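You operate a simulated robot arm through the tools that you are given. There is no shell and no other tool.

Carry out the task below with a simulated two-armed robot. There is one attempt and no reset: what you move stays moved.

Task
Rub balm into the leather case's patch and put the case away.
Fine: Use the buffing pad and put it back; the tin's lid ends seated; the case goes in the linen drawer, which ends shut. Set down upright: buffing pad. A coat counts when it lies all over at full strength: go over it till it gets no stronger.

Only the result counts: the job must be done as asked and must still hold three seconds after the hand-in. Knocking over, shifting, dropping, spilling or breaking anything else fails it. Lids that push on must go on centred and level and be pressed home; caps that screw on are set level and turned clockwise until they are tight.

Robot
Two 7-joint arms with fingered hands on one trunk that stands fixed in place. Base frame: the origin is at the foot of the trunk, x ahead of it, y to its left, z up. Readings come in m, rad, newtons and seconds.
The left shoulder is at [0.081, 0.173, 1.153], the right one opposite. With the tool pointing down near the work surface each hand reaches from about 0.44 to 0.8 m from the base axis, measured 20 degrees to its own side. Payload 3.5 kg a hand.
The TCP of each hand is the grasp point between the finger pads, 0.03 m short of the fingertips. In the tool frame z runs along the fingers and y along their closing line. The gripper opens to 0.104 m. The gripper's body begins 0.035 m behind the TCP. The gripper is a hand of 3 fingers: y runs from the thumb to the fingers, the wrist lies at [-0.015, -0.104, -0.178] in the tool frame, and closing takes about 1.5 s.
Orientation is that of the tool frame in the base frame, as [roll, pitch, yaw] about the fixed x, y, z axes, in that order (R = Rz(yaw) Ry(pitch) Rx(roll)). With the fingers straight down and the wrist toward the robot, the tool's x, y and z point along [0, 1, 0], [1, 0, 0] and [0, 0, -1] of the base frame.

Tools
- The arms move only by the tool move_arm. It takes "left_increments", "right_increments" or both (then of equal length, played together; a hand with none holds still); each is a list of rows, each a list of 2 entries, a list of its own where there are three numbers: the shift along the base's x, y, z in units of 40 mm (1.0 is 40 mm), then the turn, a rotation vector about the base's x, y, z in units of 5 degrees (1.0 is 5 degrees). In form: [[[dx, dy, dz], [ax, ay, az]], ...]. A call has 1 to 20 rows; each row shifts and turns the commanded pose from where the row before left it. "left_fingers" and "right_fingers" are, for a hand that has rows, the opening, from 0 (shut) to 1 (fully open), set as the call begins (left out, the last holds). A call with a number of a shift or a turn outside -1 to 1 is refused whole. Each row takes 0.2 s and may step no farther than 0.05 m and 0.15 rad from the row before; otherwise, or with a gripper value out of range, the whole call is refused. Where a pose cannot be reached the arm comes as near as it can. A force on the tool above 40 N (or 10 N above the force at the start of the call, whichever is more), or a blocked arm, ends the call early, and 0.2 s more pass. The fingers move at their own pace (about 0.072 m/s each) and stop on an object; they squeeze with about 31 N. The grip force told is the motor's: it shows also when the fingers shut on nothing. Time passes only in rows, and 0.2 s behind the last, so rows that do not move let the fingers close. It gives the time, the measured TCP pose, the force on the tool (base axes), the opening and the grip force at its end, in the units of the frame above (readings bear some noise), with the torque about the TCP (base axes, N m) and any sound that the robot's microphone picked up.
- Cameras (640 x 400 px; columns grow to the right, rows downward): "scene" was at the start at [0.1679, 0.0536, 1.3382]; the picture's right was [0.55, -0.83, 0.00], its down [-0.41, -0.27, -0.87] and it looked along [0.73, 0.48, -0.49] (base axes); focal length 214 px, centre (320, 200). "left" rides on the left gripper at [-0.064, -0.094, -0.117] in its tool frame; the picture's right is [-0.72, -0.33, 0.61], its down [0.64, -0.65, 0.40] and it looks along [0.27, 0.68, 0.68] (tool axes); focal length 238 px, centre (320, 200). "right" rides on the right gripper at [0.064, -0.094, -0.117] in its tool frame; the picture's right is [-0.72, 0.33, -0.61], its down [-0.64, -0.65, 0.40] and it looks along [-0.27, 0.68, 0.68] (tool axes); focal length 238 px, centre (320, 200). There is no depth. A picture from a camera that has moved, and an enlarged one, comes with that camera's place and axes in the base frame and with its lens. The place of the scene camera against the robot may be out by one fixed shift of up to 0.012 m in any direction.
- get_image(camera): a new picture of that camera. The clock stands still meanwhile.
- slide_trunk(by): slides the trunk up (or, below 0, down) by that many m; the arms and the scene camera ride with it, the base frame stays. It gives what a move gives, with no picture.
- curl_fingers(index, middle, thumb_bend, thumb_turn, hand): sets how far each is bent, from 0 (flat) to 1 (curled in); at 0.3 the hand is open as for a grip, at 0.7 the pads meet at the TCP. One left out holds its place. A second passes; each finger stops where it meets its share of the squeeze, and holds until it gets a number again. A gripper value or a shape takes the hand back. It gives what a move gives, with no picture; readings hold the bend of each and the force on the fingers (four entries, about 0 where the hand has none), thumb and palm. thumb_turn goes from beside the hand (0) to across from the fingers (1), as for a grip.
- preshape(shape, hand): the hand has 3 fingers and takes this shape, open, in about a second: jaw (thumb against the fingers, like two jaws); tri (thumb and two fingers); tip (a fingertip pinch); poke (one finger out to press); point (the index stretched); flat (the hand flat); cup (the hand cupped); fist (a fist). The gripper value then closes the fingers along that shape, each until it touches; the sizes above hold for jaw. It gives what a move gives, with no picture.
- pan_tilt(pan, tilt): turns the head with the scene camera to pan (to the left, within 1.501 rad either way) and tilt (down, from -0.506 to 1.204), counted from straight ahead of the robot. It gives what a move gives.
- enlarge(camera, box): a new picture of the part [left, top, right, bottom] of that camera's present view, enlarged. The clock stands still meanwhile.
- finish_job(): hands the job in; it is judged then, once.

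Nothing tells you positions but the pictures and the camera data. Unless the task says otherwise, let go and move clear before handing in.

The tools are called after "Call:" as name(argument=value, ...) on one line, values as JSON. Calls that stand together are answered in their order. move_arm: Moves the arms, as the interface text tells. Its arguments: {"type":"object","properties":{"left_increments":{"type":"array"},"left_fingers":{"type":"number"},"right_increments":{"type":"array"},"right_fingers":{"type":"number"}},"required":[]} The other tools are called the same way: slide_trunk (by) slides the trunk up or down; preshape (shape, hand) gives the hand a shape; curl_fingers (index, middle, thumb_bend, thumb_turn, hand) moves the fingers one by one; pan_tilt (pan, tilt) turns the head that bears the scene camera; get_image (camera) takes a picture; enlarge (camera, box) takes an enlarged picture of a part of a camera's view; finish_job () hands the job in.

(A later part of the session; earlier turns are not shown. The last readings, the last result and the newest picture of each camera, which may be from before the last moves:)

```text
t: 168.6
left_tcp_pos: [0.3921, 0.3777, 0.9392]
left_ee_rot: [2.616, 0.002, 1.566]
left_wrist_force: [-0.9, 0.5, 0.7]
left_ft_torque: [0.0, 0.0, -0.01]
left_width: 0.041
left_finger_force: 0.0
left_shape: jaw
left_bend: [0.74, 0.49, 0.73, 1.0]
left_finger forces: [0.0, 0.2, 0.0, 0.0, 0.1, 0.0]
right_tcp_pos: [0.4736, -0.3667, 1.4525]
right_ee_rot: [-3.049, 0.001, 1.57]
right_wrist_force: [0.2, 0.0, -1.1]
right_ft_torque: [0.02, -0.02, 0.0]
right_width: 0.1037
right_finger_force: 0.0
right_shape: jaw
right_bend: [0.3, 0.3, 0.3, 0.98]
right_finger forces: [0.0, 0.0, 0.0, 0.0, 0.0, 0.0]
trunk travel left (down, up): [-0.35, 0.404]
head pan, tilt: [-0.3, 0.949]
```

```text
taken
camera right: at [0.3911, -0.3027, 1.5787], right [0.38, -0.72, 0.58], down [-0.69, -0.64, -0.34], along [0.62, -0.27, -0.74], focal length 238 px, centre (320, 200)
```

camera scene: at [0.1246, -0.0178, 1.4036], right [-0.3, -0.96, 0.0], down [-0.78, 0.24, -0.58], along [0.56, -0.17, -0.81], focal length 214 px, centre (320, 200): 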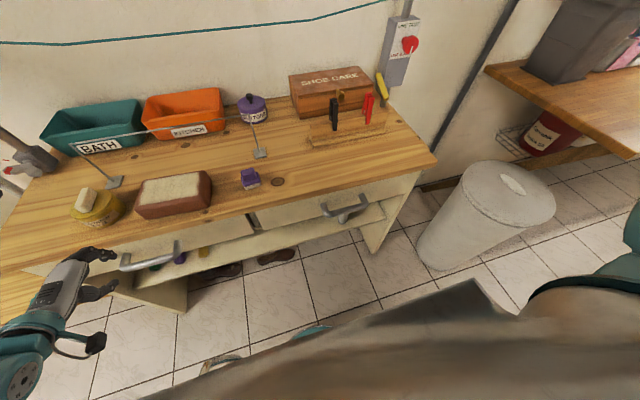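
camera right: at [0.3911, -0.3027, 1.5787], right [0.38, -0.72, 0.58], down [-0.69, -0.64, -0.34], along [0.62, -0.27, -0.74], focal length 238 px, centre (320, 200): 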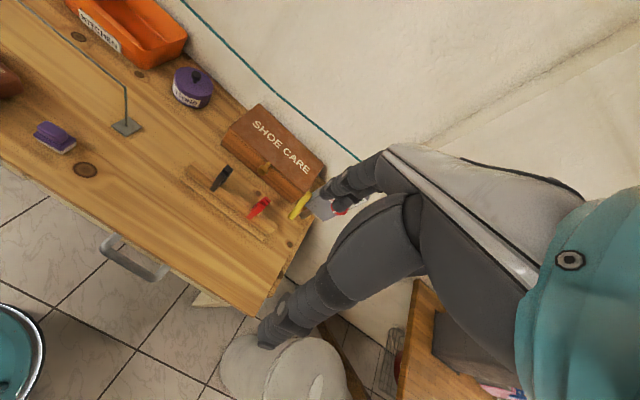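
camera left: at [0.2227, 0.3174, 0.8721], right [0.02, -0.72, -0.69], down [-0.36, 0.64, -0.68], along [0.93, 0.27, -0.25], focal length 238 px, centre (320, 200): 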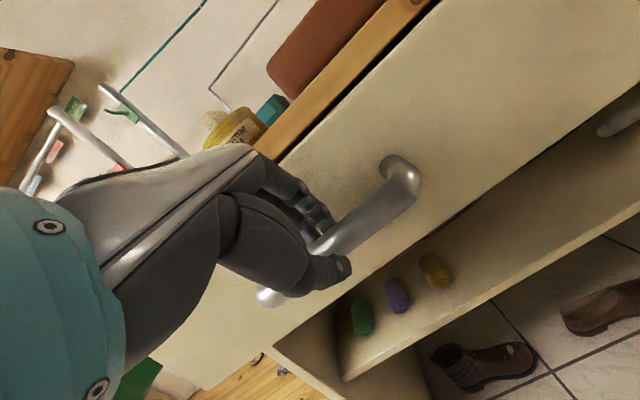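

Call:
enlarge(camera="right", box=[80, 210, 200, 310])

Call:
enlarge(camera="scene", box=[290, 170, 410, 250])

```text
4.00 times, centred on (140, 260) of right
camera zoom: at [0.3911, -0.3027, 1.5787], right [0.38, -0.72, 0.58], down [-0.69, -0.64, -0.34], along [0.62, -0.27, -0.74], focal length 953 px, centre (1040, -40)
```

zoom: 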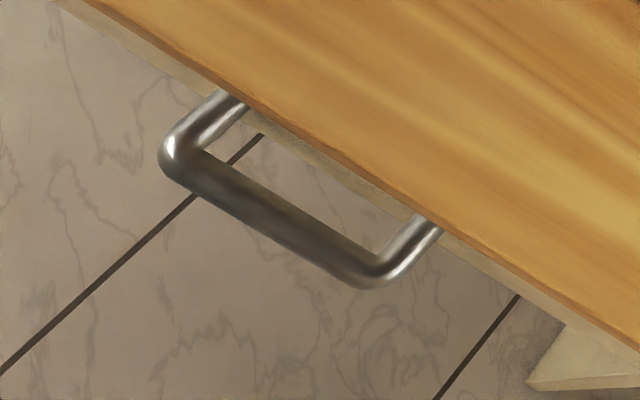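

```text
5.00 times, centred on (350, 210) of scene
camera zoom: at [0.1246, -0.0178, 1.4036], right [-0.3, -0.96, 0.0], down [-0.78, 0.24, -0.58], along [0.56, -0.17, -0.81], focal length 1072 px, centre (170, 150)
```

zoom: 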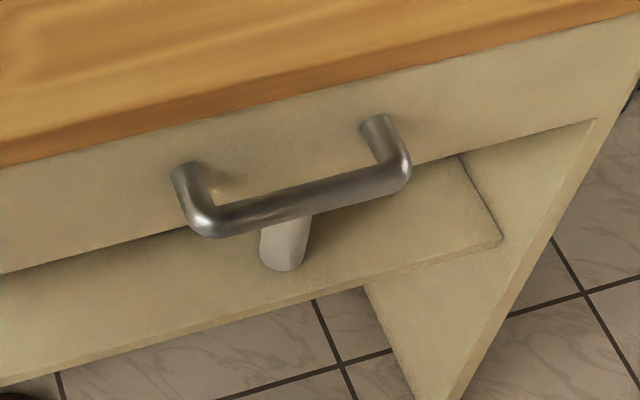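

Right handle bar centre ≈ (0.466, -0.219, 0.805). Bring the right hand down in front of it with the same 30° forward tilt.

Call:
move_arm(right_increments=[[[-0.43, 0.92, -0.2], [0, 0, 0]], [[-0.43, 0.92, -0.2], [0, 0, 0]], [[-0.43, 0.92, -0.2], [0, 0, 0]], [[-0.43, 0.92, -0.4], [0, 0, 0]], [[0, 0, -1], [0, -0.6, 0]], [[0, 0, -1], [0, -0.6, 0]], [[0, 0, -1], [0, -0.6, 0]], [[0, 0, -1], [0, -0.6, 0]], [[0, 0, -1], [0, -0.6, 0]], [[0, 0, -1], [0, -0.6, 0]], [[0, 0, -1], [0, -0.6, 0]], [[0, 0, -1], [0, -0.6, 0]], [[0, 0, -1], [0, -0.6, 0]], [[0, 0, -1], [0, -0.6, 0]], [[0, 0, -1], [0, -0.6, 0]], [[0, 0, -1], [0, -0.5, 0]]], right_fingers=0.4)

Call:
get_image(camera="right")

Call:
get_image(camera="scene")

```text
t: 172.0
left_tcp_pos: [0.3936, 0.3771, 0.9397]
left_ee_rot: [2.615, 0.003, 1.569]
left_wrist_force: [0.3, 0.3, -0.6]
left_ft_torque: [0.02, 0.03, -0.01]
left_width: 0.0411
left_finger_force: 0.0
left_shape: jaw
left_bend: [0.74, 0.49, 0.73, 1.0]
left_finger forces: [0.0, 0.1, 0.0, 0.0, 0.0, 0.0]
right_tcp_pos: [0.4449, -0.2262, 1.0696]
right_ee_rot: [2.748, -0.001, 1.569]
right_wrist_force: [0.4, -0.1, 0.6]
right_ft_torque: [-0.04, 0.01, 0.03]
right_width: 0.0419
right_finger_force: 0.2
right_shape: jaw
right_bend: [0.74, 0.49, 0.72, 1.0]
right_finger forces: [0.0, 0.1, 0.1, 0.1, 0.0, 0.0]
right hand out of reach, approached as far as the arm can: row 10, 11, 12, 13, 14, 15, 16
trunk travel left (down, up): [-0.35, 0.404]
head pan, tilt: [-0.3, 0.949]
```

```text
taken
camera right: at [0.3143, -0.1626, 1.1422], right [0.06, -0.72, 0.69], down [-0.45, -0.64, -0.62], along [0.89, -0.27, -0.36], focal length 238 px, centre (320, 200)
```

right: 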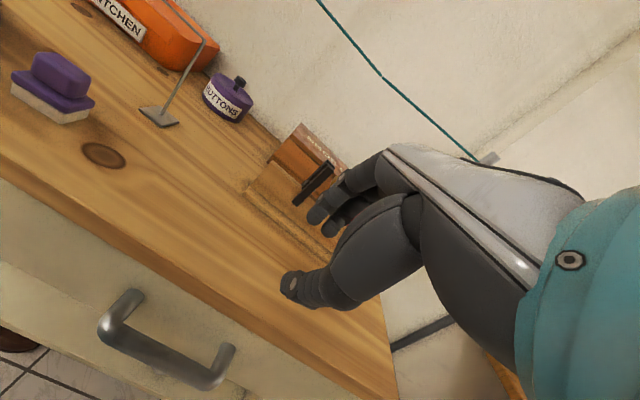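

```text
taken
camera scene: at [0.1246, -0.0176, 1.4036], right [-0.3, -0.96, 0.0], down [-0.78, 0.24, -0.58], along [0.56, -0.17, -0.81], focal length 214 px, centre (320, 200)
```

scene: 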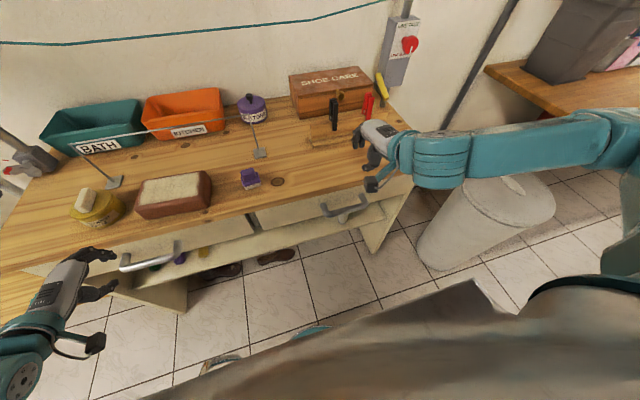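

The right arm ran short there. I'll shift further to its own side (the bar reaches to y ≈ -0.29) and try descending again.

Call:
move_arm(right_increments=[[[-0.3, -0.75, 0], [0, 0, 0]], [[-0.3, -0.75, 0], [0, 0, 0]], [[-0.3, 0, -0.5], [0, 0, 0]], [[0, 0, -0.9], [0, -0.5, 0]], [[0, 0, -0.9], [0, -0.5, 0]], [[0, 0, -0.9], [0, -0.5, 0]]])

Call:
get_image(camera="scene")

```text
t: 173.4
left_tcp_pos: [0.3928, 0.3768, 0.9404]
left_ee_rot: [2.614, 0.002, 1.568]
left_wrist_force: [0.1, -0.1, 0.1]
left_ft_torque: [-0.01, -0.02, -0.04]
left_width: 0.0414
left_finger_force: 0.0
left_shape: jaw
left_bend: [0.74, 0.49, 0.73, 1.0]
left_finger forces: [0.1, 0.0, 0.0, 0.1, 0.1, 0.0]
right_tcp_pos: [0.4455, -0.2264, 1.0698]
right_ee_rot: [2.748, -0.001, 1.569]
right_wrist_force: [-0.1, -0.4, 0.9]
right_ft_torque: [-0.02, -0.01, 0.01]
right_width: 0.042
right_finger_force: 0.0
right_shape: jaw
right_bend: [0.74, 0.49, 0.72, 1.0]
right_finger forces: [0.0, 0.0, 0.0, 0.1, 0.1, 0.0]
right hand out of reach, approached as far as the arm can: row 1, 2, 3, 4, 5, 6
trunk travel left (down, up): [-0.35, 0.404]
head pan, tilt: [-0.3, 0.949]
```

```text
taken
camera scene: at [0.1246, -0.0179, 1.4036], right [-0.3, -0.96, 0.0], down [-0.78, 0.24, -0.58], along [0.56, -0.17, -0.81], focal length 214 px, centre (320, 200)
```

scene: 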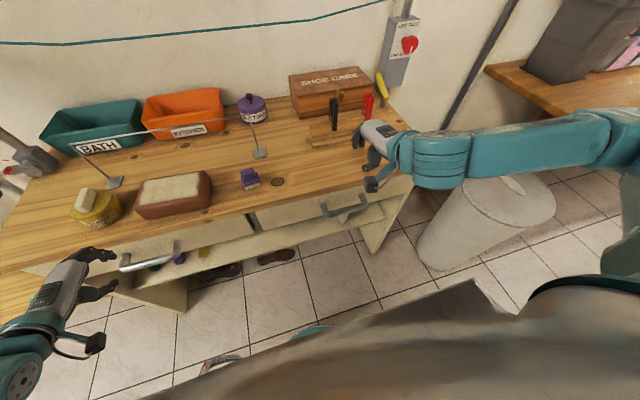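

Call:
move_arm(right_increments=[[[0, 0, 0.5], [0, 1, 0]], [[0, 0, 0.5], [0, 1, 0]], [[0, -0.5, 0.5], [0, 1, 0]], [[-0.3, -0.8, 0], [0, 0.5, 0]], [[-0.3, -0.8, 0], [0, 0, 0]]])

```text
t: 174.6
left_tcp_pos: [0.3925, 0.3772, 0.9408]
left_ee_rot: [2.615, 0.002, 1.568]
left_wrist_force: [-0.3, -0.1, 0.9]
left_ft_torque: [-0.01, 0.01, 0.0]
left_width: 0.0412
left_finger_force: 0.1
left_shape: jaw
left_bend: [0.74, 0.49, 0.73, 1.0]
left_finger forces: [0.0, 0.0, 0.0, 0.0, 0.0, 0.0]
right_tcp_pos: [0.4189, -0.3125, 1.131]
right_ee_rot: [3.052, 0.0, 1.57]
right_wrist_force: [-0.9, -0.4, -0.6]
right_ft_torque: [-0.01, -0.03, -0.01]
right_width: 0.0417
right_finger_force: 0.1
right_shape: jaw
right_bend: [0.74, 0.49, 0.72, 1.0]
right_finger forces: [0.0, 0.0, 0.0, 0.0, 0.1, 0.0]
trunk travel left (down, up): [-0.35, 0.404]
head pan, tilt: [-0.3, 0.949]
```

Call:
move_arm(right_increments=[[[-0.2, 0.1, -0.9], [0, 0, 0]], [[-0.2, 0.1, -0.9], [0, 0, 0]], [[0, 0, -0.9], [0, 0, 0]], [[0, 0, -0.9], [0, 0, 0]], [[0, 0, -0.9], [0, 0, 0]]])

Call:
get_image(camera="scene")

Call:
get_image(camera="right")

```text
t: 175.8
left_tcp_pos: [0.3924, 0.3765, 0.9396]
left_ee_rot: [2.615, 0.001, 1.568]
left_wrist_force: [0.5, -0.2, 0.9]
left_ft_torque: [0.03, -0.01, 0.02]
left_width: 0.0411
left_finger_force: 0.1
left_shape: jaw
left_bend: [0.74, 0.49, 0.73, 1.0]
left_finger forces: [0.1, 0.0, 0.1, 0.0, 0.0, 0.0]
right_tcp_pos: [0.4043, -0.3021, 0.951]
right_ee_rot: [3.052, 0.001, 1.569]
right_wrist_force: [0.3, 0.2, 1.0]
right_ft_torque: [-0.01, 0.01, 0.02]
right_width: 0.0417
right_finger_force: 0.0
right_shape: jaw
right_bend: [0.74, 0.49, 0.72, 1.0]
right_finger forces: [0.0, 0.0, 0.0, 0.1, 0.0, 0.0]
trunk travel left (down, up): [-0.35, 0.404]
head pan, tilt: [-0.3, 0.949]
```

```text
taken
camera scene: at [0.1247, -0.0181, 1.4036], right [-0.3, -0.96, 0.0], down [-0.78, 0.24, -0.58], along [0.56, -0.17, -0.81], focal length 214 px, centre (320, 200)
```

scene: 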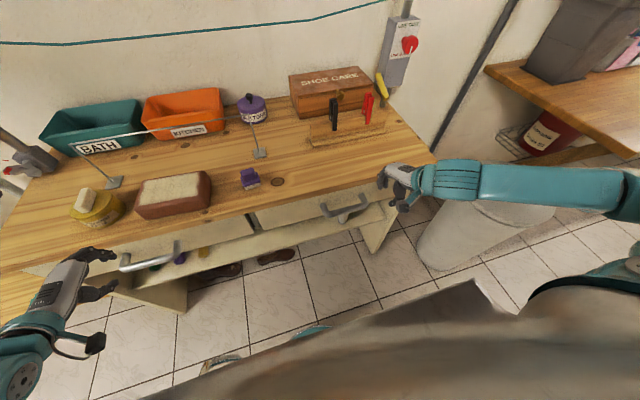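

```text
taken
camera right: at [0.3009, -0.2384, 1.0596], right [0.27, -0.72, 0.64], down [-0.62, -0.64, -0.46], along [0.74, -0.27, -0.62], focal length 238 px, centre (320, 200)
```

right: 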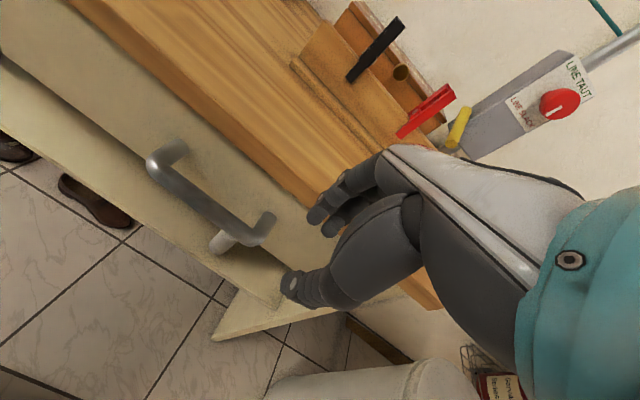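

Call:
move_arm(right_increments=[[[0, 0.1, -0.1], [0, -1, 0]], [[0, 0.1, -0.1], [0, -1, 0]], [[0, 0.1, -0.1], [0, -1, 0]], [[0, 0.1, -0.1], [0, -1, 0]], [[0, 0.1, -0.1], [0, -1, 0]]])

```text
t: 177.0
left_tcp_pos: [0.3928, 0.3766, 0.9399]
left_ee_rot: [2.615, 0.001, 1.568]
left_wrist_force: [0.9, -0.2, -0.1]
left_ft_torque: [-0.01, 0.03, 0.0]
left_width: 0.0411
left_finger_force: 0.1
left_shape: jaw
left_bend: [0.74, 0.49, 0.73, 1.0]
left_finger forces: [0.1, 0.0, 0.0, 0.0, 0.1, 0.1]
right_tcp_pos: [0.4071, -0.2853, 0.95]
right_ee_rot: [2.986, -0.007, 1.606]
right_wrist_force: [0.2, 0.1, -0.5]
right_ft_torque: [0.0, 0.0, 0.01]
right_width: 0.0417
right_finger_force: 0.1
right_shape: jaw
right_bend: [0.74, 0.49, 0.72, 1.0]
right_finger forces: [0.0, 0.0, 0.0, 0.1, 0.0, 0.0]
right hand out of reach, approached as far as the arm can: row 1, 2, 3, 4, 5
trunk travel left (down, up): [-0.35, 0.404]
head pan, tilt: [-0.3, 0.949]
```

The forward tilt isn't available to the right arm there. I'll use a near-vertical hand with the fingers fully open instead, hooking them behind the bar; first check it can get to y = -0.25.

Call:
move_arm(right_increments=[[[0, 0, 0], [0, 0.5, 0]], [[-0.2, 0.4, 0], [0, 0.3, 0]], [[0, 0.4, 0], [0, 0, -0.4]], [[0, 0, -0.3], [0, 0, 0]]], right_fingers=1)

Call:
enlarge(camera="scene", box=[290, 140, 450, 250])

Call:
get_image(camera="right")

```text
t: 178.0
left_tcp_pos: [0.392, 0.3768, 0.9398]
left_ee_rot: [2.614, 0.001, 1.57]
left_wrist_force: [0.8, -0.3, -0.6]
left_ft_torque: [0.04, 0.01, -0.02]
left_width: 0.0412
left_finger_force: 0.1
left_shape: jaw
left_bend: [0.74, 0.49, 0.73, 1.0]
left_finger forces: [0.1, 0.1, 0.0, 0.0, 0.0, 0.1]
right_tcp_pos: [0.3999, -0.2537, 0.9408]
right_ee_rot: [3.054, -0.013, 1.571]
right_wrist_force: [0.6, 0.6, -0.4]
right_ft_torque: [0.02, 0.0, 0.0]
right_width: 0.1037
right_finger_force: 0.2
right_shape: jaw
right_bend: [0.3, 0.3, 0.3, 0.98]
right_finger forces: [0.0, 0.0, 0.0, 0.0, 0.0, 0.0]
trunk travel left (down, up): [-0.35, 0.404]
head pan, tilt: [-0.3, 0.949]
```

```text
3.64 times, centred on (370, 195) of scene
camera zoom: at [0.1245, -0.018, 1.4036], right [-0.3, -0.96, 0.0], down [-0.78, 0.24, -0.58], along [0.56, -0.17, -0.81], focal length 780 px, centre (138, 218)
```

zoom: 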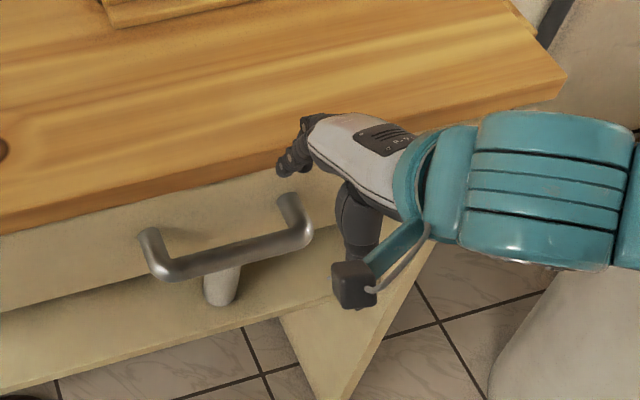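

```text
taken
camera right: at [0.2957, -0.1907, 1.0496], right [0.27, -0.73, 0.63], down [-0.61, -0.64, -0.47], along [0.74, -0.26, -0.62], focal length 238 px, centre (320, 200)
```

right: 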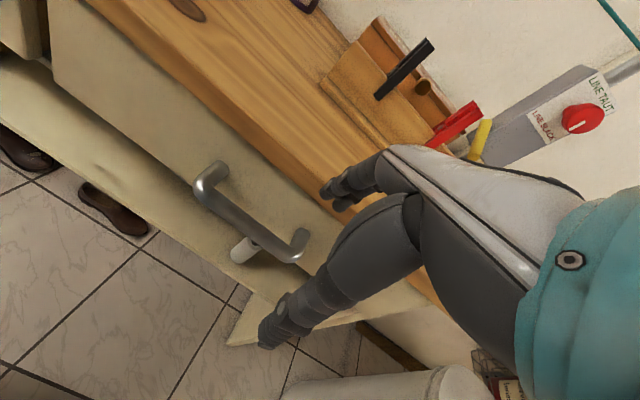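

Call:
move_arm(right_increments=[[[0, 0.25, -0.4], [0, 0, 0]], [[0, 0.25, -0.4], [0, 0, 0]], [[0, 0, -0.4], [0, 0, 0]], [[0, 0, -0.4], [0, 0, 0]]])

Call:
enlarge(camera="scene", box=[290, 140, 450, 250])

Call:
get_image(camera="right")

```text
t: 179.0
left_tcp_pos: [0.3932, 0.3765, 0.9402]
left_ee_rot: [2.616, 0.0, 1.57]
left_wrist_force: [-0.6, -0.4, -0.2]
left_ft_torque: [-0.01, 0.0, -0.03]
left_width: 0.041
left_finger_force: 0.0
left_shape: jaw
left_bend: [0.74, 0.49, 0.73, 1.0]
left_finger forces: [0.0, 0.1, 0.0, 0.0, 0.0, 0.0]
right_tcp_pos: [0.3997, -0.2488, 0.9311]
right_ee_rot: [3.058, -0.01, 1.572]
right_wrist_force: [0.8, -0.4, -0.1]
right_ft_torque: [0.01, 0.01, 0.0]
right_width: 0.1035
right_finger_force: 0.0
right_shape: jaw
right_bend: [0.3, 0.3, 0.3, 0.98]
right_finger forces: [0.0, 0.0, 0.0, 0.0, 0.0, 0.1]
right hand out of reach, approached as far as the arm can: row 1, 2, 3, 4
trunk travel left (down, up): [-0.35, 0.404]
head pan, tilt: [-0.3, 0.949]
```

```text
3.64 times, centred on (370, 195) of scene
camera zoom: at [0.1246, -0.0178, 1.4036], right [-0.3, -0.96, 0.0], down [-0.78, 0.24, -0.58], along [0.56, -0.17, -0.81], focal length 780 px, centre (138, 218)
```

zoom: 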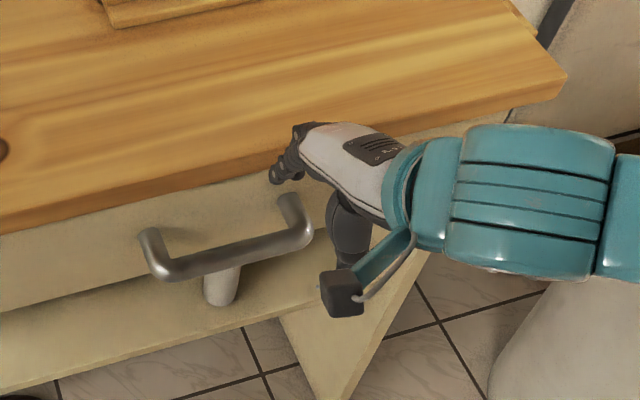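

```text
taken
camera right: at [0.2967, -0.1861, 1.0414], right [0.27, -0.73, 0.63], down [-0.62, -0.64, -0.47], along [0.74, -0.26, -0.62], focal length 238 px, centre (320, 200)
```

right: 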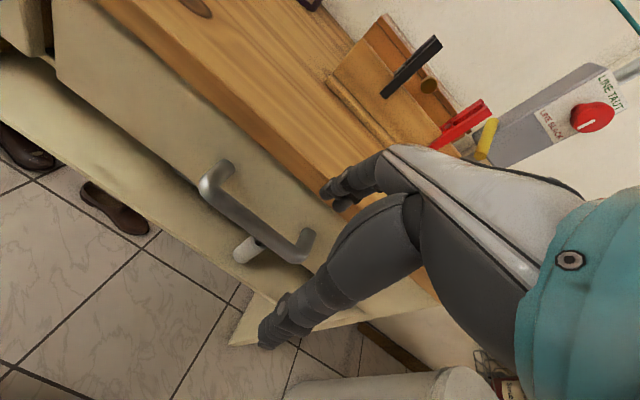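

The right arm's forearm comes in from the side, so I'll tilt the right hand about x so its fingers point down-and-left; that moves its wrist outward and should let it get lower.

Call:
move_arm(right_increments=[[[0, 0, 0.2], [1, 0, 0]], [[0, 0, 0.1], [1, 0, 0]], [[0, 0, 0], [1, 0, 0]], [[0, 0, 0], [1, 0, 0]], [[0, 0, 0], [1, 0, 0]], [[0, 0, 0], [1, 0, 0]], [[0, 0, 0], [1, 0, 0]], [[0, 0, 0], [1, 0, 0]]])

Call:
move_arm(right_increments=[[[-0.1, 0.3, -0.5], [0, 0, 0]], [[-0.1, 0.3, -0.5], [0, 0, 0]], [[0, 0, -0.4], [0, 0, 0]]])

Call:
get_image(camera="right")

Call:
enlarge(camera="scene", box=[290, 140, 450, 250])

```text
t: 180.8
left_tcp_pos: [0.393, 0.3773, 0.9393]
left_ee_rot: [2.615, 0.001, 1.568]
left_wrist_force: [-0.4, 0.1, 0.4]
left_ft_torque: [-0.04, -0.02, 0.0]
left_width: 0.0412
left_finger_force: 0.0
left_shape: jaw
left_bend: [0.74, 0.49, 0.73, 1.0]
left_finger forces: [0.0, 0.0, 0.0, 0.0, 0.1, 0.0]
right_tcp_pos: [0.399, -0.2483, 0.9442]
right_ee_rot: [3.055, -0.71, 1.571]
right_wrist_force: [0.4, -0.1, 0.6]
right_ft_torque: [-0.02, 0.0, 0.0]
right_width: 0.1035
right_finger_force: 0.0
right_shape: jaw
right_bend: [0.3, 0.3, 0.3, 0.98]
right_finger forces: [0.0, 0.1, 0.0, 0.0, 0.0, 0.1]
trunk travel left (down, up): [-0.35, 0.404]
head pan, tilt: [-0.3, 0.949]
```

```text
t: 181.6
left_tcp_pos: [0.393, 0.3776, 0.9394]
left_ee_rot: [2.615, 0.001, 1.569]
left_wrist_force: [0.1, 0.2, 0.5]
left_ft_torque: [0.01, -0.01, 0.03]
left_width: 0.0411
left_finger_force: 0.1
left_shape: jaw
left_bend: [0.74, 0.49, 0.73, 1.0]
left_finger forces: [0.1, 0.0, 0.0, 0.0, 0.0, 0.1]
right_tcp_pos: [0.3924, -0.2228, 0.8867]
right_ee_rot: [3.052, -0.708, 1.576]
right_wrist_force: [-0.6, 0.5, -0.3]
right_ft_torque: [-0.03, 0.01, 0.03]
right_width: 0.1037
right_finger_force: 0.0
right_shape: jaw
right_bend: [0.3, 0.3, 0.3, 0.98]
right_finger forces: [0.0, 0.1, 0.0, 0.0, 0.0, 0.1]
trunk travel left (down, up): [-0.35, 0.404]
head pan, tilt: [-0.3, 0.949]
```

```text
taken
camera right: at [0.2892, -0.2454, 1.0113], right [0.27, -0.96, 0.02], down [-0.61, -0.19, -0.77], along [0.74, 0.2, -0.64], focal length 238 px, centre (320, 200)
```

right: 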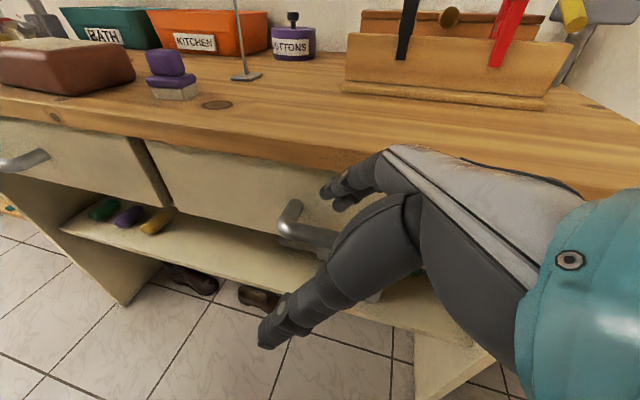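

```text
3.64 times, centred on (370, 195) of scene
camera zoom: at [0.1247, -0.018, 1.4036], right [-0.3, -0.96, 0.0], down [-0.78, 0.24, -0.58], along [0.56, -0.17, -0.81], focal length 780 px, centre (138, 218)
```

zoom: 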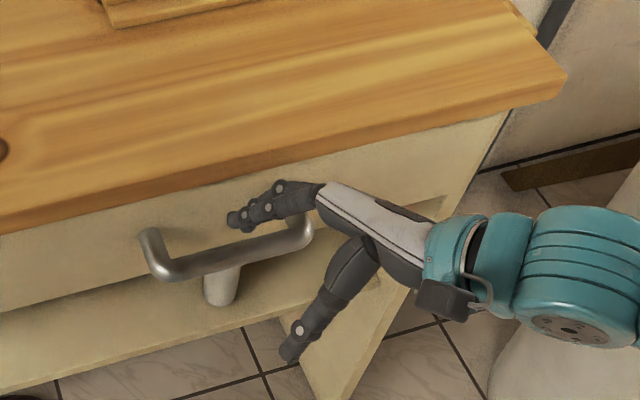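

That works. Lower a bit, then move forward so the fingers pass over the bar, watching forces near the bench edge.

Call:
move_arm(right_increments=[[[0, 0, -0.45], [0, 0, 0]], [[0, 0, -0.45], [0, 0, 0]], [[0, 0, 0], [0, 0, 0]]])

Call:
move_arm(right_increments=[[[0.3, 0, 0], [0, 0, 0]], [[0.3, 0, 0], [0, 0, 0]], [[0.2, 0, 0], [0, 0, 0]], [[0, 0, 0], [0, 0, 0]]])

Call:
get_image(camera="right")

Call:
enlarge(camera="scene", box=[310, 170, 410, 240])

```text
t: 182.4
left_tcp_pos: [0.3926, 0.3769, 0.94]
left_ee_rot: [2.615, 0.002, 1.569]
left_wrist_force: [0.6, 0.5, -0.4]
left_ft_torque: [0.0, -0.01, -0.03]
left_width: 0.0413
left_finger_force: 0.1
left_shape: jaw
left_bend: [0.74, 0.49, 0.73, 1.0]
left_finger forces: [0.1, 0.1, 0.1, 0.0, 0.0, 0.1]
right_tcp_pos: [0.3918, -0.2227, 0.8519]
right_ee_rot: [3.054, -0.708, 1.572]
right_wrist_force: [-0.5, 0.5, 0.6]
right_ft_torque: [0.01, 0.0, 0.01]
right_width: 0.1035
right_finger_force: 0.0
right_shape: jaw
right_bend: [0.3, 0.3, 0.3, 0.98]
right_finger forces: [0.0, 0.0, 0.0, 0.0, 0.0, 0.1]
trunk travel left (down, up): [-0.35, 0.404]
head pan, tilt: [-0.3, 0.949]
```

```text
t: 183.4
left_tcp_pos: [0.3941, 0.3773, 0.9393]
left_ee_rot: [2.617, 0.002, 1.57]
left_wrist_force: [-0.6, -1.6, 0.1]
left_ft_torque: [0.0, 0.01, 0.02]
left_width: 0.0413
left_finger_force: 0.1
left_shape: jaw
left_bend: [0.74, 0.49, 0.73, 1.0]
left_finger forces: [0.0, 0.0, 0.1, 0.0, 0.0, 0.0]
right_tcp_pos: [0.427, -0.2235, 0.8524]
right_ee_rot: [3.054, -0.707, 1.574]
right_wrist_force: [0.3, -0.3, 0.3]
right_ft_torque: [0.0, 0.0, 0.0]
right_width: 0.1037
right_finger_force: 0.1
right_shape: jaw
right_bend: [0.3, 0.3, 0.3, 0.98]
right_finger forces: [0.0, 0.1, 0.0, 0.0, 0.0, 0.1]
trunk travel left (down, up): [-0.35, 0.404]
head pan, tilt: [-0.3, 0.949]
```

```text
taken
camera right: at [0.3219, -0.2449, 0.9762], right [0.27, -0.96, 0.02], down [-0.61, -0.19, -0.77], along [0.74, 0.2, -0.64], focal length 238 px, centre (320, 200)
```

right: 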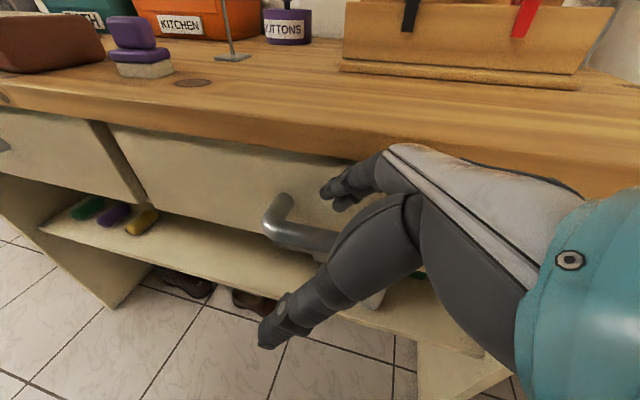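

```text
5.71 times, centred on (360, 205) of scene
camera zoom: at [0.1245, -0.0179, 1.4036], right [-0.3, -0.96, 0.0], down [-0.78, 0.24, -0.58], along [0.56, -0.17, -0.81], focal length 1226 px, centre (91, 171)
```

zoom: 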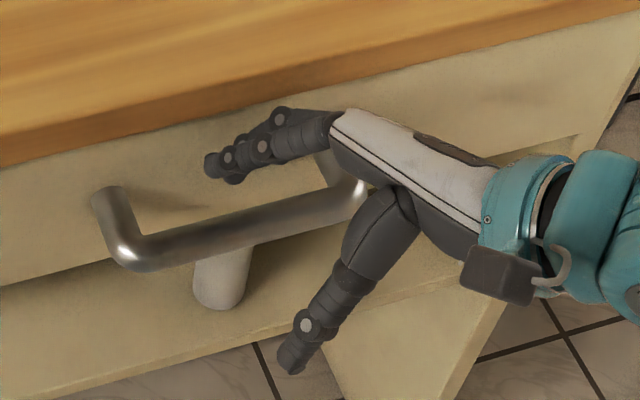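

Call:
move_arm(right_increments=[[[0, 0, -0.35], [0, 0, 0]], [[0, 0, -0.35], [0, 0, 0]], [[0, 0, -0.3], [0, 0, 0]], [[0, 0, 0], [0, 0, 0]]])

Call:
get_image(camera="right")

Call:
enlarge(camera="scene", box=[310, 170, 410, 240])

```text
t: 184.4
left_tcp_pos: [0.3937, 0.3768, 0.9392]
left_ee_rot: [2.615, 0.002, 1.569]
left_wrist_force: [-0.1, -0.4, 0.3]
left_ft_torque: [-0.04, -0.03, 0.02]
left_width: 0.041
left_finger_force: 0.1
left_shape: jaw
left_bend: [0.74, 0.49, 0.73, 1.0]
left_finger forces: [0.0, 0.0, 0.0, 0.0, 0.1, 0.0]
right_tcp_pos: [0.4241, -0.2235, 0.8116]
right_ee_rot: [3.052, -0.711, 1.572]
right_wrist_force: [1.0, -0.1, 0.3]
right_ft_torque: [-0.01, -0.01, 0.03]
right_width: 0.1036
right_finger_force: 0.0
right_shape: jaw
right_bend: [0.3, 0.3, 0.3, 0.98]
right_finger forces: [0.8, 0.0, 0.0, 0.0, 0.0, 0.0]
trunk travel left (down, up): [-0.35, 0.404]
head pan, tilt: [-0.3, 0.949]
```

```text
taken
camera right: at [0.3219, -0.2456, 0.9353], right [0.27, -0.96, 0.02], down [-0.61, -0.19, -0.77], along [0.74, 0.2, -0.64], focal length 238 px, centre (320, 200)
```

right: 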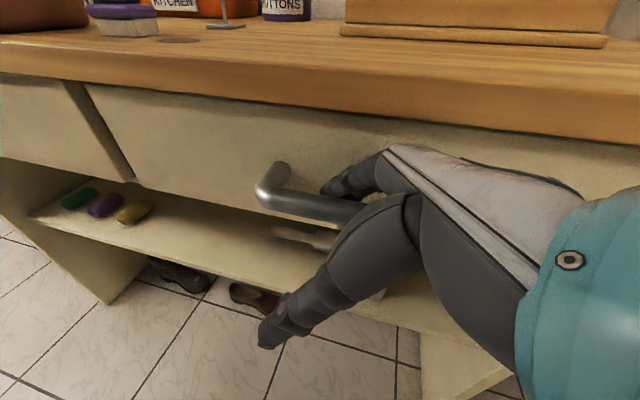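

```text
5.71 times, centred on (360, 205) of scene
camera zoom: at [0.1245, -0.0178, 1.4037], right [-0.3, -0.96, 0.0], down [-0.78, 0.24, -0.58], along [0.56, -0.17, -0.81], focal length 1226 px, centre (91, 171)
```

zoom: 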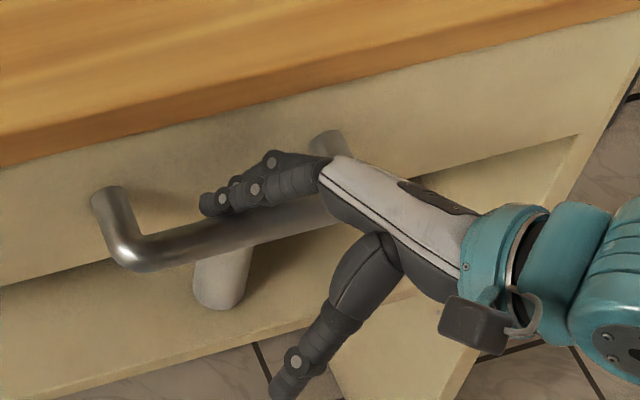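

The right fingers are hooked behind the bar. Close the hand on it.

Call:
move_arm(right_increments=[[[0, 0, 0], [0, 0, 0]], [[0, 0, 0], [0, 0, 0]], [[0, 0, 0], [0, 0, 0]], [[0, 0, 0], [0, 0, 0]], [[0, 0, 0], [0, 0, 0]], [[0, 0, 0], [0, 0, 0]], [[0, 0, 0], [0, 0, 0]], [[0, 0, 0], [0, 0, 0]]], right_fingers=0)

Call:
get_image(camera="right")

Call:
enlarge(camera="scene", box=[310, 170, 410, 240])

```text
t: 186.2
left_tcp_pos: [0.3925, 0.3767, 0.9403]
left_ee_rot: [2.614, 0.001, 1.568]
left_wrist_force: [-0.3, 1.1, -0.5]
left_ft_torque: [0.01, -0.01, 0.0]
left_width: 0.0414
left_finger_force: 0.0
left_shape: jaw
left_bend: [0.74, 0.49, 0.73, 1.0]
left_finger forces: [0.0, 0.0, 0.1, 0.0, 0.1, 0.0]
right_tcp_pos: [0.4264, -0.2236, 0.8118]
right_ee_rot: [3.053, -0.709, 1.572]
right_wrist_force: [-0.6, -2.2, 4.2]
right_ft_torque: [0.07, -0.17, -0.15]
right_width: 0.0334
right_finger_force: 31.1
right_shape: jaw
right_bend: [0.38, 0.38, 0.52, 1.0]
right_finger forces: [15.5, 5.2, 0.0, 0.0, 20.4, 0.1]
trunk travel left (down, up): [-0.35, 0.404]
head pan, tilt: [-0.3, 0.949]
```

```text
taken
camera right: at [0.3218, -0.2459, 0.9355], right [0.27, -0.96, 0.02], down [-0.61, -0.19, -0.77], along [0.74, 0.2, -0.64], focal length 238 px, centre (320, 200)
```

right: 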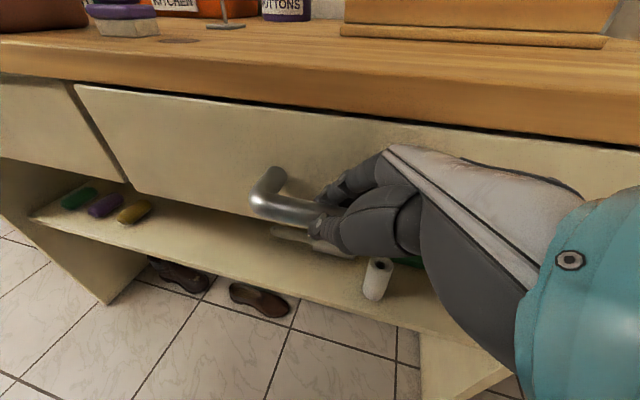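

```text
5.71 times, centred on (360, 205) of scene
camera zoom: at [0.1243, -0.018, 1.4037], right [-0.3, -0.96, 0.0], down [-0.78, 0.24, -0.58], along [0.56, -0.17, -0.81], focal length 1226 px, centre (91, 171)
```

zoom: 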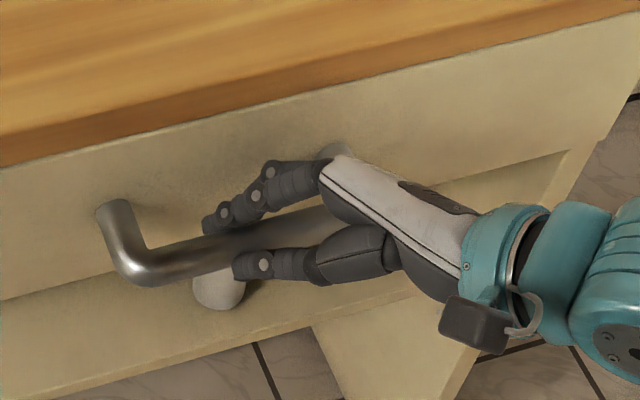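

Gripped. Pull the right drawer out slowly, about 10 cm, and look inside.

Call:
move_arm(right_increments=[[[-0.2, 0, 0], [0, 0, 0]], [[-0.25, 0, 0], [0, 0, 0]], [[-0.25, 0, 0], [0, 0, 0]], [[-0.25, 0, 0], [0, 0, 0]], [[-0.25, 0, 0], [0, 0, 0]], [[-0.25, 0, 0], [0, 0, 0]], [[-0.25, 0, 0], [0, 0, 0]], [[-0.25, 0, 0], [0, 0, 0]], [[-0.25, 0, 0], [0, 0, 0]], [[-0.2, 0, 0], [0, 0, 0]]])

Call:
pan_tilt(pan=-0.2, tilt=0.9)

Call:
get_image(camera="scene")

Call:
enlarge(camera="scene", box=[220, 160, 430, 280])

```text
t: 188.4
left_tcp_pos: [0.3926, 0.3775, 0.9399]
left_ee_rot: [2.614, 0.002, 1.568]
left_wrist_force: [0.0, 0.7, 0.1]
left_ft_torque: [0.03, 0.01, 0.01]
left_width: 0.0412
left_finger_force: 0.0
left_shape: jaw
left_bend: [0.74, 0.49, 0.73, 1.0]
left_finger forces: [0.1, 0.0, 0.0, 0.0, 0.0, 0.0]
right_tcp_pos: [0.3265, -0.2236, 0.812]
right_ee_rot: [3.056, -0.706, 1.57]
right_wrist_force: [0.1, 2.3, -3.3]
right_ft_torque: [0.02, 0.01, 0.04]
right_width: 0.0331
right_finger_force: 30.5
right_shape: jaw
right_bend: [0.38, 0.38, 0.52, 1.0]
right_finger forces: [14.4, 6.5, 0.0, 0.0, 19.5, 0.1]
trunk travel left (down, up): [-0.35, 0.404]
head pan, tilt: [-0.3, 0.949]
```

```text
t: 189.1
left_tcp_pos: [0.3936, 0.3773, 0.9391]
left_ee_rot: [2.614, 0.002, 1.568]
left_wrist_force: [-0.2, 0.8, 0.2]
left_ft_torque: [0.01, 0.03, 0.01]
left_width: 0.0413
left_finger_force: 0.1
left_shape: jaw
left_bend: [0.74, 0.49, 0.73, 1.0]
left_finger forces: [0.0, 0.1, 0.0, 0.0, 0.0, 0.1]
right_tcp_pos: [0.3272, -0.2243, 0.8119]
right_ee_rot: [3.056, -0.709, 1.57]
right_wrist_force: [-1.5, 1.1, -3.3]
right_ft_torque: [0.05, 0.06, 0.02]
right_width: 0.0331
right_finger_force: 31.1
right_shape: jaw
right_bend: [0.38, 0.38, 0.52, 1.0]
right_finger forces: [14.2, 6.4, 0.0, 0.0, 20.6, 0.1]
trunk travel left (down, up): [-0.35, 0.404]
head pan, tilt: [-0.201, 0.901]
```

```text
taken
camera scene: at [0.1291, -0.0114, 1.4072], right [-0.2, -0.98, 0.0], down [-0.77, 0.16, -0.62], along [0.61, -0.12, -0.78], focal length 214 px, centre (320, 200)
```

scene: 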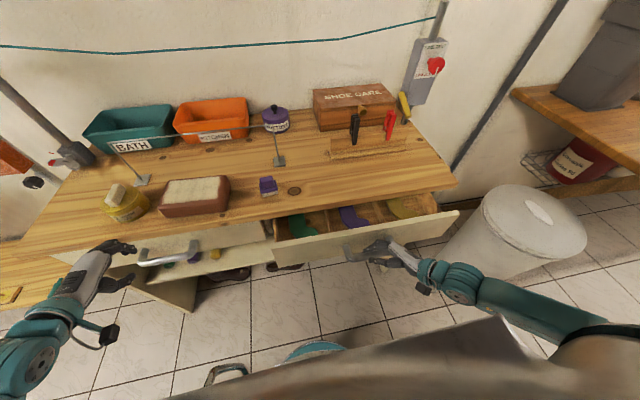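

```text
3.05 times, centred on (325, 220) of scene
camera zoom: at [0.1291, -0.0114, 1.4072], right [-0.2, -0.98, 0.0], down [-0.77, 0.16, -0.62], along [0.61, -0.12, -0.78], focal length 654 px, centre (305, 139)
```

zoom: 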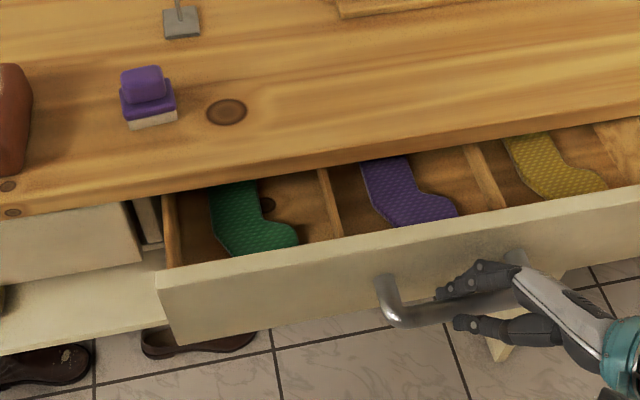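

The right drawer has three sock compartments: a sock drawer. Before deciding, I'll look around the room for any other drawer or label.

Call:
pan_tilt(pan=1.3, tilt=0.5)

Call:
get_image(camera="scene")

Call:
pan_tilt(pan=-1.2, tilt=0.5)

Call:
get_image(camera="scene")

Call:
pan_tilt(pan=0.6, tilt=0.2)

Call:
get_image(camera="scene")

```text
t: 190.7
left_tcp_pos: [0.3924, 0.377, 0.941]
left_ee_rot: [2.616, 0.001, 1.568]
left_wrist_force: [0.3, 0.2, -0.6]
left_ft_torque: [0.03, 0.0, -0.04]
left_width: 0.041
left_finger_force: 0.0
left_shape: jaw
left_bend: [0.74, 0.49, 0.73, 1.0]
left_finger forces: [0.0, 0.1, 0.0, 0.1, 0.1, 0.0]
right_tcp_pos: [0.3289, -0.2237, 0.8117]
right_ee_rot: [3.053, -0.71, 1.573]
right_wrist_force: [-0.8, 1.9, -3.6]
right_ft_torque: [0.02, 0.1, 0.05]
right_width: 0.0332
right_finger_force: 31.3
right_shape: jaw
right_bend: [0.38, 0.38, 0.52, 1.0]
right_finger forces: [14.2, 6.9, 0.0, 0.0, 20.2, 0.0]
trunk travel left (down, up): [-0.35, 0.404]
head pan, tilt: [1.3, 0.499]
```

```text
taken
camera scene: at [0.0797, 0.0914, 1.4411], right [0.96, -0.27, 0.0], down [-0.13, -0.46, -0.88], along [0.24, 0.85, -0.48], focal length 214 px, centre (320, 200)
```

scene: 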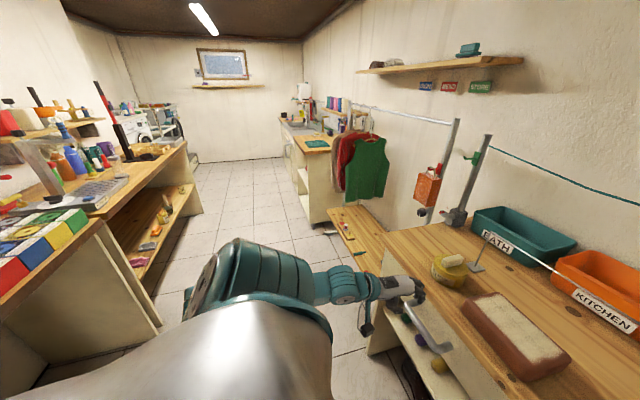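

```text
t: 193.0
left_tcp_pos: [0.3925, 0.3771, 0.9395]
left_ee_rot: [2.614, 0.002, 1.568]
left_wrist_force: [0.2, -0.5, 0.2]
left_ft_torque: [-0.03, 0.0, 0.0]
left_width: 0.0411
left_finger_force: 0.0
left_shape: jaw
left_bend: [0.74, 0.49, 0.73, 1.0]
left_finger forces: [0.1, 0.0, 0.1, 0.0, 0.1, 0.0]
right_tcp_pos: [0.3285, -0.2233, 0.8125]
right_ee_rot: [3.053, -0.707, 1.572]
right_wrist_force: [0.3, 1.9, -4.4]
right_ft_torque: [0.05, 0.1, 0.0]
right_width: 0.0329
right_finger_force: 31.0
right_shape: jaw
right_bend: [0.38, 0.38, 0.52, 1.0]
right_finger forces: [14.3, 6.9, 0.0, 0.0, 20.0, 0.0]
trunk travel left (down, up): [-0.35, 0.404]
head pan, tilt: [-1.201, 0.499]
```

```text
taken
camera scene: at [0.0882, -0.0811, 1.4411], right [-0.93, -0.36, 0.0], down [-0.17, 0.45, -0.88], along [0.32, -0.82, -0.48], focal length 214 px, centre (320, 200)
```

scene: 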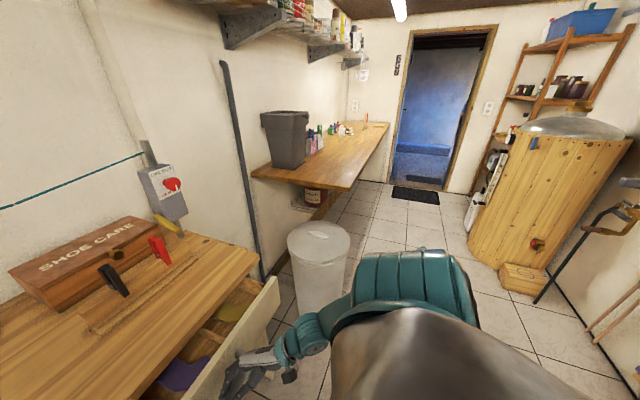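

```text
t: 194.8
left_tcp_pos: [0.3937, 0.3767, 0.9403]
left_ee_rot: [2.615, 0.002, 1.567]
left_wrist_force: [0.6, 0.1, -0.1]
left_ft_torque: [-0.03, -0.02, 0.0]
left_width: 0.0412
left_finger_force: 0.1
left_shape: jaw
left_bend: [0.74, 0.49, 0.73, 1.0]
left_finger forces: [0.0, 0.0, 0.1, 0.1, 0.0, 0.0]
right_tcp_pos: [0.3272, -0.2246, 0.8118]
right_ee_rot: [3.055, -0.708, 1.571]
right_wrist_force: [-0.3, 2.1, -3.5]
right_ft_torque: [0.02, 0.08, 0.02]
right_width: 0.0332
right_finger_force: 31.6
right_shape: jaw
right_bend: [0.38, 0.38, 0.52, 1.0]
right_finger forces: [14.4, 6.9, 0.0, 0.0, 19.9, 0.0]
trunk travel left (down, up): [-0.35, 0.404]
head pan, tilt: [0.6, 0.201]
```

```text
taken
camera scene: at [0.1323, 0.0563, 1.4688], right [0.56, -0.83, 0.0], down [-0.16, -0.11, -0.98], along [0.81, 0.55, -0.2], focal length 214 px, centre (320, 200)
```

scene: 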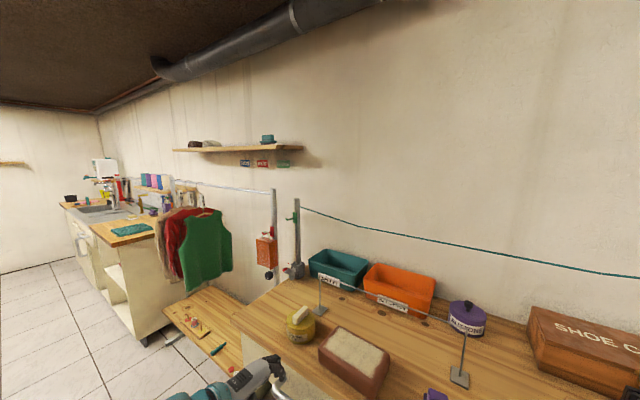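

There are no other drawers in reach: the right one is the sock drawer, so the plain left one (with the two spools at its left) must be the linen drawer. I'll shut the sock drawer first.

Call:
move_arm(right_increments=[[[0.25, 0, 0], [0, 0, 0]], [[0.25, 0, 0], [0, 0, 0]], [[0.25, 0, 0], [0, 0, 0]], [[0.25, 0, 0], [0, 0, 0]], [[0.25, 0, 0], [0, 0, 0]], [[0.25, 0, 0], [0, 0, 0]], [[0.25, 0, 0], [0, 0, 0]], [[0.25, 0, 0], [0, 0, 0]], [[0.25, 0, 0], [0, 0, 0]], [[0.2, 0, 0], [0, 0, 0]], [[0, 0, 0], [0, 0, 0]]])

Call:
move_arm(right_increments=[[[0.08, 0, 0], [0, 0, 0]], [[0.08, 0, 0], [0, 0, 0]], [[0.08, 0, 0], [0, 0, 0]], [[0, 0, 0], [0, 0, 0]]])

Call:
pan_tilt(pan=-0.2, tilt=0.9)

Call:
enlarge(camera="scene", box=[220, 160, 430, 280])

```text
t: 197.2
left_tcp_pos: [0.392, 0.3784, 0.9392]
left_ee_rot: [2.614, 0.002, 1.567]
left_wrist_force: [0.4, 0.5, -0.1]
left_ft_torque: [-0.02, 0.02, 0.01]
left_width: 0.0413
left_finger_force: 0.1
left_shape: jaw
left_bend: [0.74, 0.49, 0.73, 1.0]
left_finger forces: [0.0, 0.0, 0.1, 0.1, 0.0, 0.1]
right_tcp_pos: [0.4266, -0.2247, 0.812]
right_ee_rot: [3.053, -0.709, 1.574]
right_wrist_force: [0.1, 2.4, -3.3]
right_ft_torque: [0.04, 0.06, 0.03]
right_width: 0.033
right_finger_force: 31.3
right_shape: jaw
right_bend: [0.38, 0.39, 0.52, 1.0]
right_finger forces: [14.7, 6.6, 0.0, 0.0, 20.6, 0.1]
trunk travel left (down, up): [-0.35, 0.404]
head pan, tilt: [0.6, 0.201]
```

```text
t: 198.2
left_tcp_pos: [0.3927, 0.3768, 0.9406]
left_ee_rot: [2.615, 0.001, 1.57]
left_wrist_force: [-0.1, 0.3, 0.2]
left_ft_torque: [-0.02, 0.04, -0.03]
left_width: 0.0412
left_finger_force: 0.0
left_shape: jaw
left_bend: [0.74, 0.49, 0.73, 1.0]
left_finger forces: [0.0, 0.0, 0.0, 0.1, 0.1, 0.0]
right_tcp_pos: [0.4362, -0.2239, 0.812]
right_ee_rot: [3.059, -0.707, 1.568]
right_wrist_force: [-1.2, 3.8, -5.2]
right_ft_torque: [0.01, 0.14, 0.08]
right_width: 0.0333
right_finger_force: 31.4
right_shape: jaw
right_bend: [0.38, 0.39, 0.52, 1.0]
right_finger forces: [13.9, 7.1, 0.0, 0.0, 20.3, 0.0]
trunk travel left (down, up): [-0.35, 0.404]
head pan, tilt: [0.6, 0.201]
```

```text
t: 199.3
left_tcp_pos: [0.3925, 0.3769, 0.9386]
left_ee_rot: [2.616, 0.002, 1.567]
left_wrist_force: [0.6, -0.7, 0.3]
left_ft_torque: [0.05, 0.0, 0.0]
left_width: 0.0414
left_finger_force: 0.1
left_shape: jaw
left_bend: [0.74, 0.49, 0.73, 1.0]
left_finger forces: [0.1, 0.0, 0.1, 0.0, 0.0, 0.0]
right_tcp_pos: [0.4362, -0.2246, 0.812]
right_ee_rot: [3.055, -0.708, 1.57]
right_wrist_force: [-0.7, 3.9, -4.8]
right_ft_torque: [0.03, 0.18, 0.07]
right_width: 0.033
right_finger_force: 30.5
right_shape: jaw
right_bend: [0.38, 0.39, 0.52, 1.0]
right_finger forces: [14.1, 7.3, 0.0, 0.0, 19.8, 0.0]
trunk travel left (down, up): [-0.35, 0.404]
head pan, tilt: [-0.201, 0.901]
```

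```text
3.05 times, centred on (325, 220) of scene
camera zoom: at [0.1295, -0.0111, 1.4073], right [-0.2, -0.98, 0.0], down [-0.77, 0.16, -0.62], along [0.61, -0.12, -0.78], focal length 654 px, centre (305, 139)
```

zoom: 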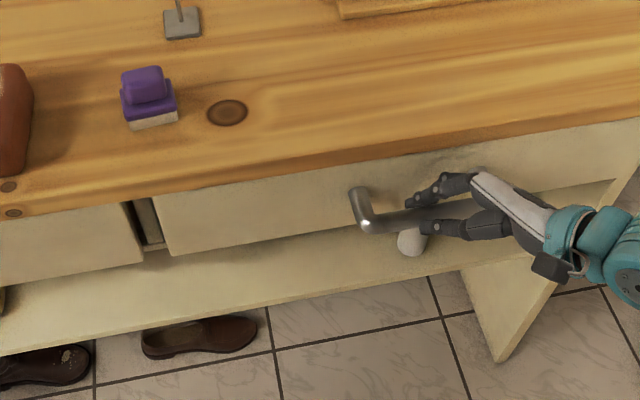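

Call:
move_arm(right_increments=[[[0.07, 0, 0], [0, 0, 0]], [[0.07, 0, 0], [0, 0, 0]], [[0, 0, 0], [0, 0, 0]]])

Call:
move_arm(right_increments=[[[0.07, 0, 0], [0, 0, 0]], [[0, 0, 0], [0, 0, 0]]])

```text
t: 200.1
left_tcp_pos: [0.3917, 0.3769, 0.9414]
left_ee_rot: [2.612, 0.001, 1.567]
left_wrist_force: [0.7, 1.0, -0.2]
left_ft_torque: [0.04, -0.01, 0.01]
left_width: 0.0414
left_finger_force: 0.1
left_shape: jaw
left_bend: [0.74, 0.49, 0.73, 1.0]
left_finger forces: [0.0, 0.1, 0.0, 0.0, 0.0, 0.0]
right_tcp_pos: [0.4382, -0.2244, 0.8134]
right_ee_rot: [3.054, -0.708, 1.572]
right_wrist_force: [-18.0, -2.9, 3.7]
right_ft_torque: [0.01, 0.19, 0.15]
right_width: 0.0316
right_finger_force: 30.8
right_shape: jaw
right_bend: [0.4, 0.41, 0.51, 1.0]
right_finger forces: [11.3, 5.2, 0.0, 0.1, 32.1, 0.0]
trunk travel left (down, up): [-0.35, 0.404]
head pan, tilt: [-0.201, 0.901]
```

```text
t: 200.7
left_tcp_pos: [0.3899, 0.3757, 0.9421]
left_ee_rot: [2.612, 0.0, 1.57]
left_wrist_force: [0.2, 0.0, 0.6]
left_ft_torque: [0.01, 0.03, 0.0]
left_width: 0.0413
left_finger_force: 0.1
left_shape: jaw
left_bend: [0.74, 0.49, 0.73, 1.0]
left_finger forces: [0.0, 0.0, 0.1, 0.0, 0.1, 0.0]
right_tcp_pos: [0.4403, -0.2261, 0.8128]
right_ee_rot: [3.054, -0.707, 1.572]
right_wrist_force: [-25.9, -7.0, 9.0]
right_ft_torque: [0.05, 0.28, 0.21]
right_width: 0.0304
right_finger_force: 30.7
right_shape: jaw
right_bend: [0.42, 0.42, 0.5, 1.0]
right_finger forces: [9.7, 4.2, 0.0, 0.0, 38.1, 0.0]
trunk travel left (down, up): [-0.35, 0.404]
head pan, tilt: [-0.201, 0.901]
```

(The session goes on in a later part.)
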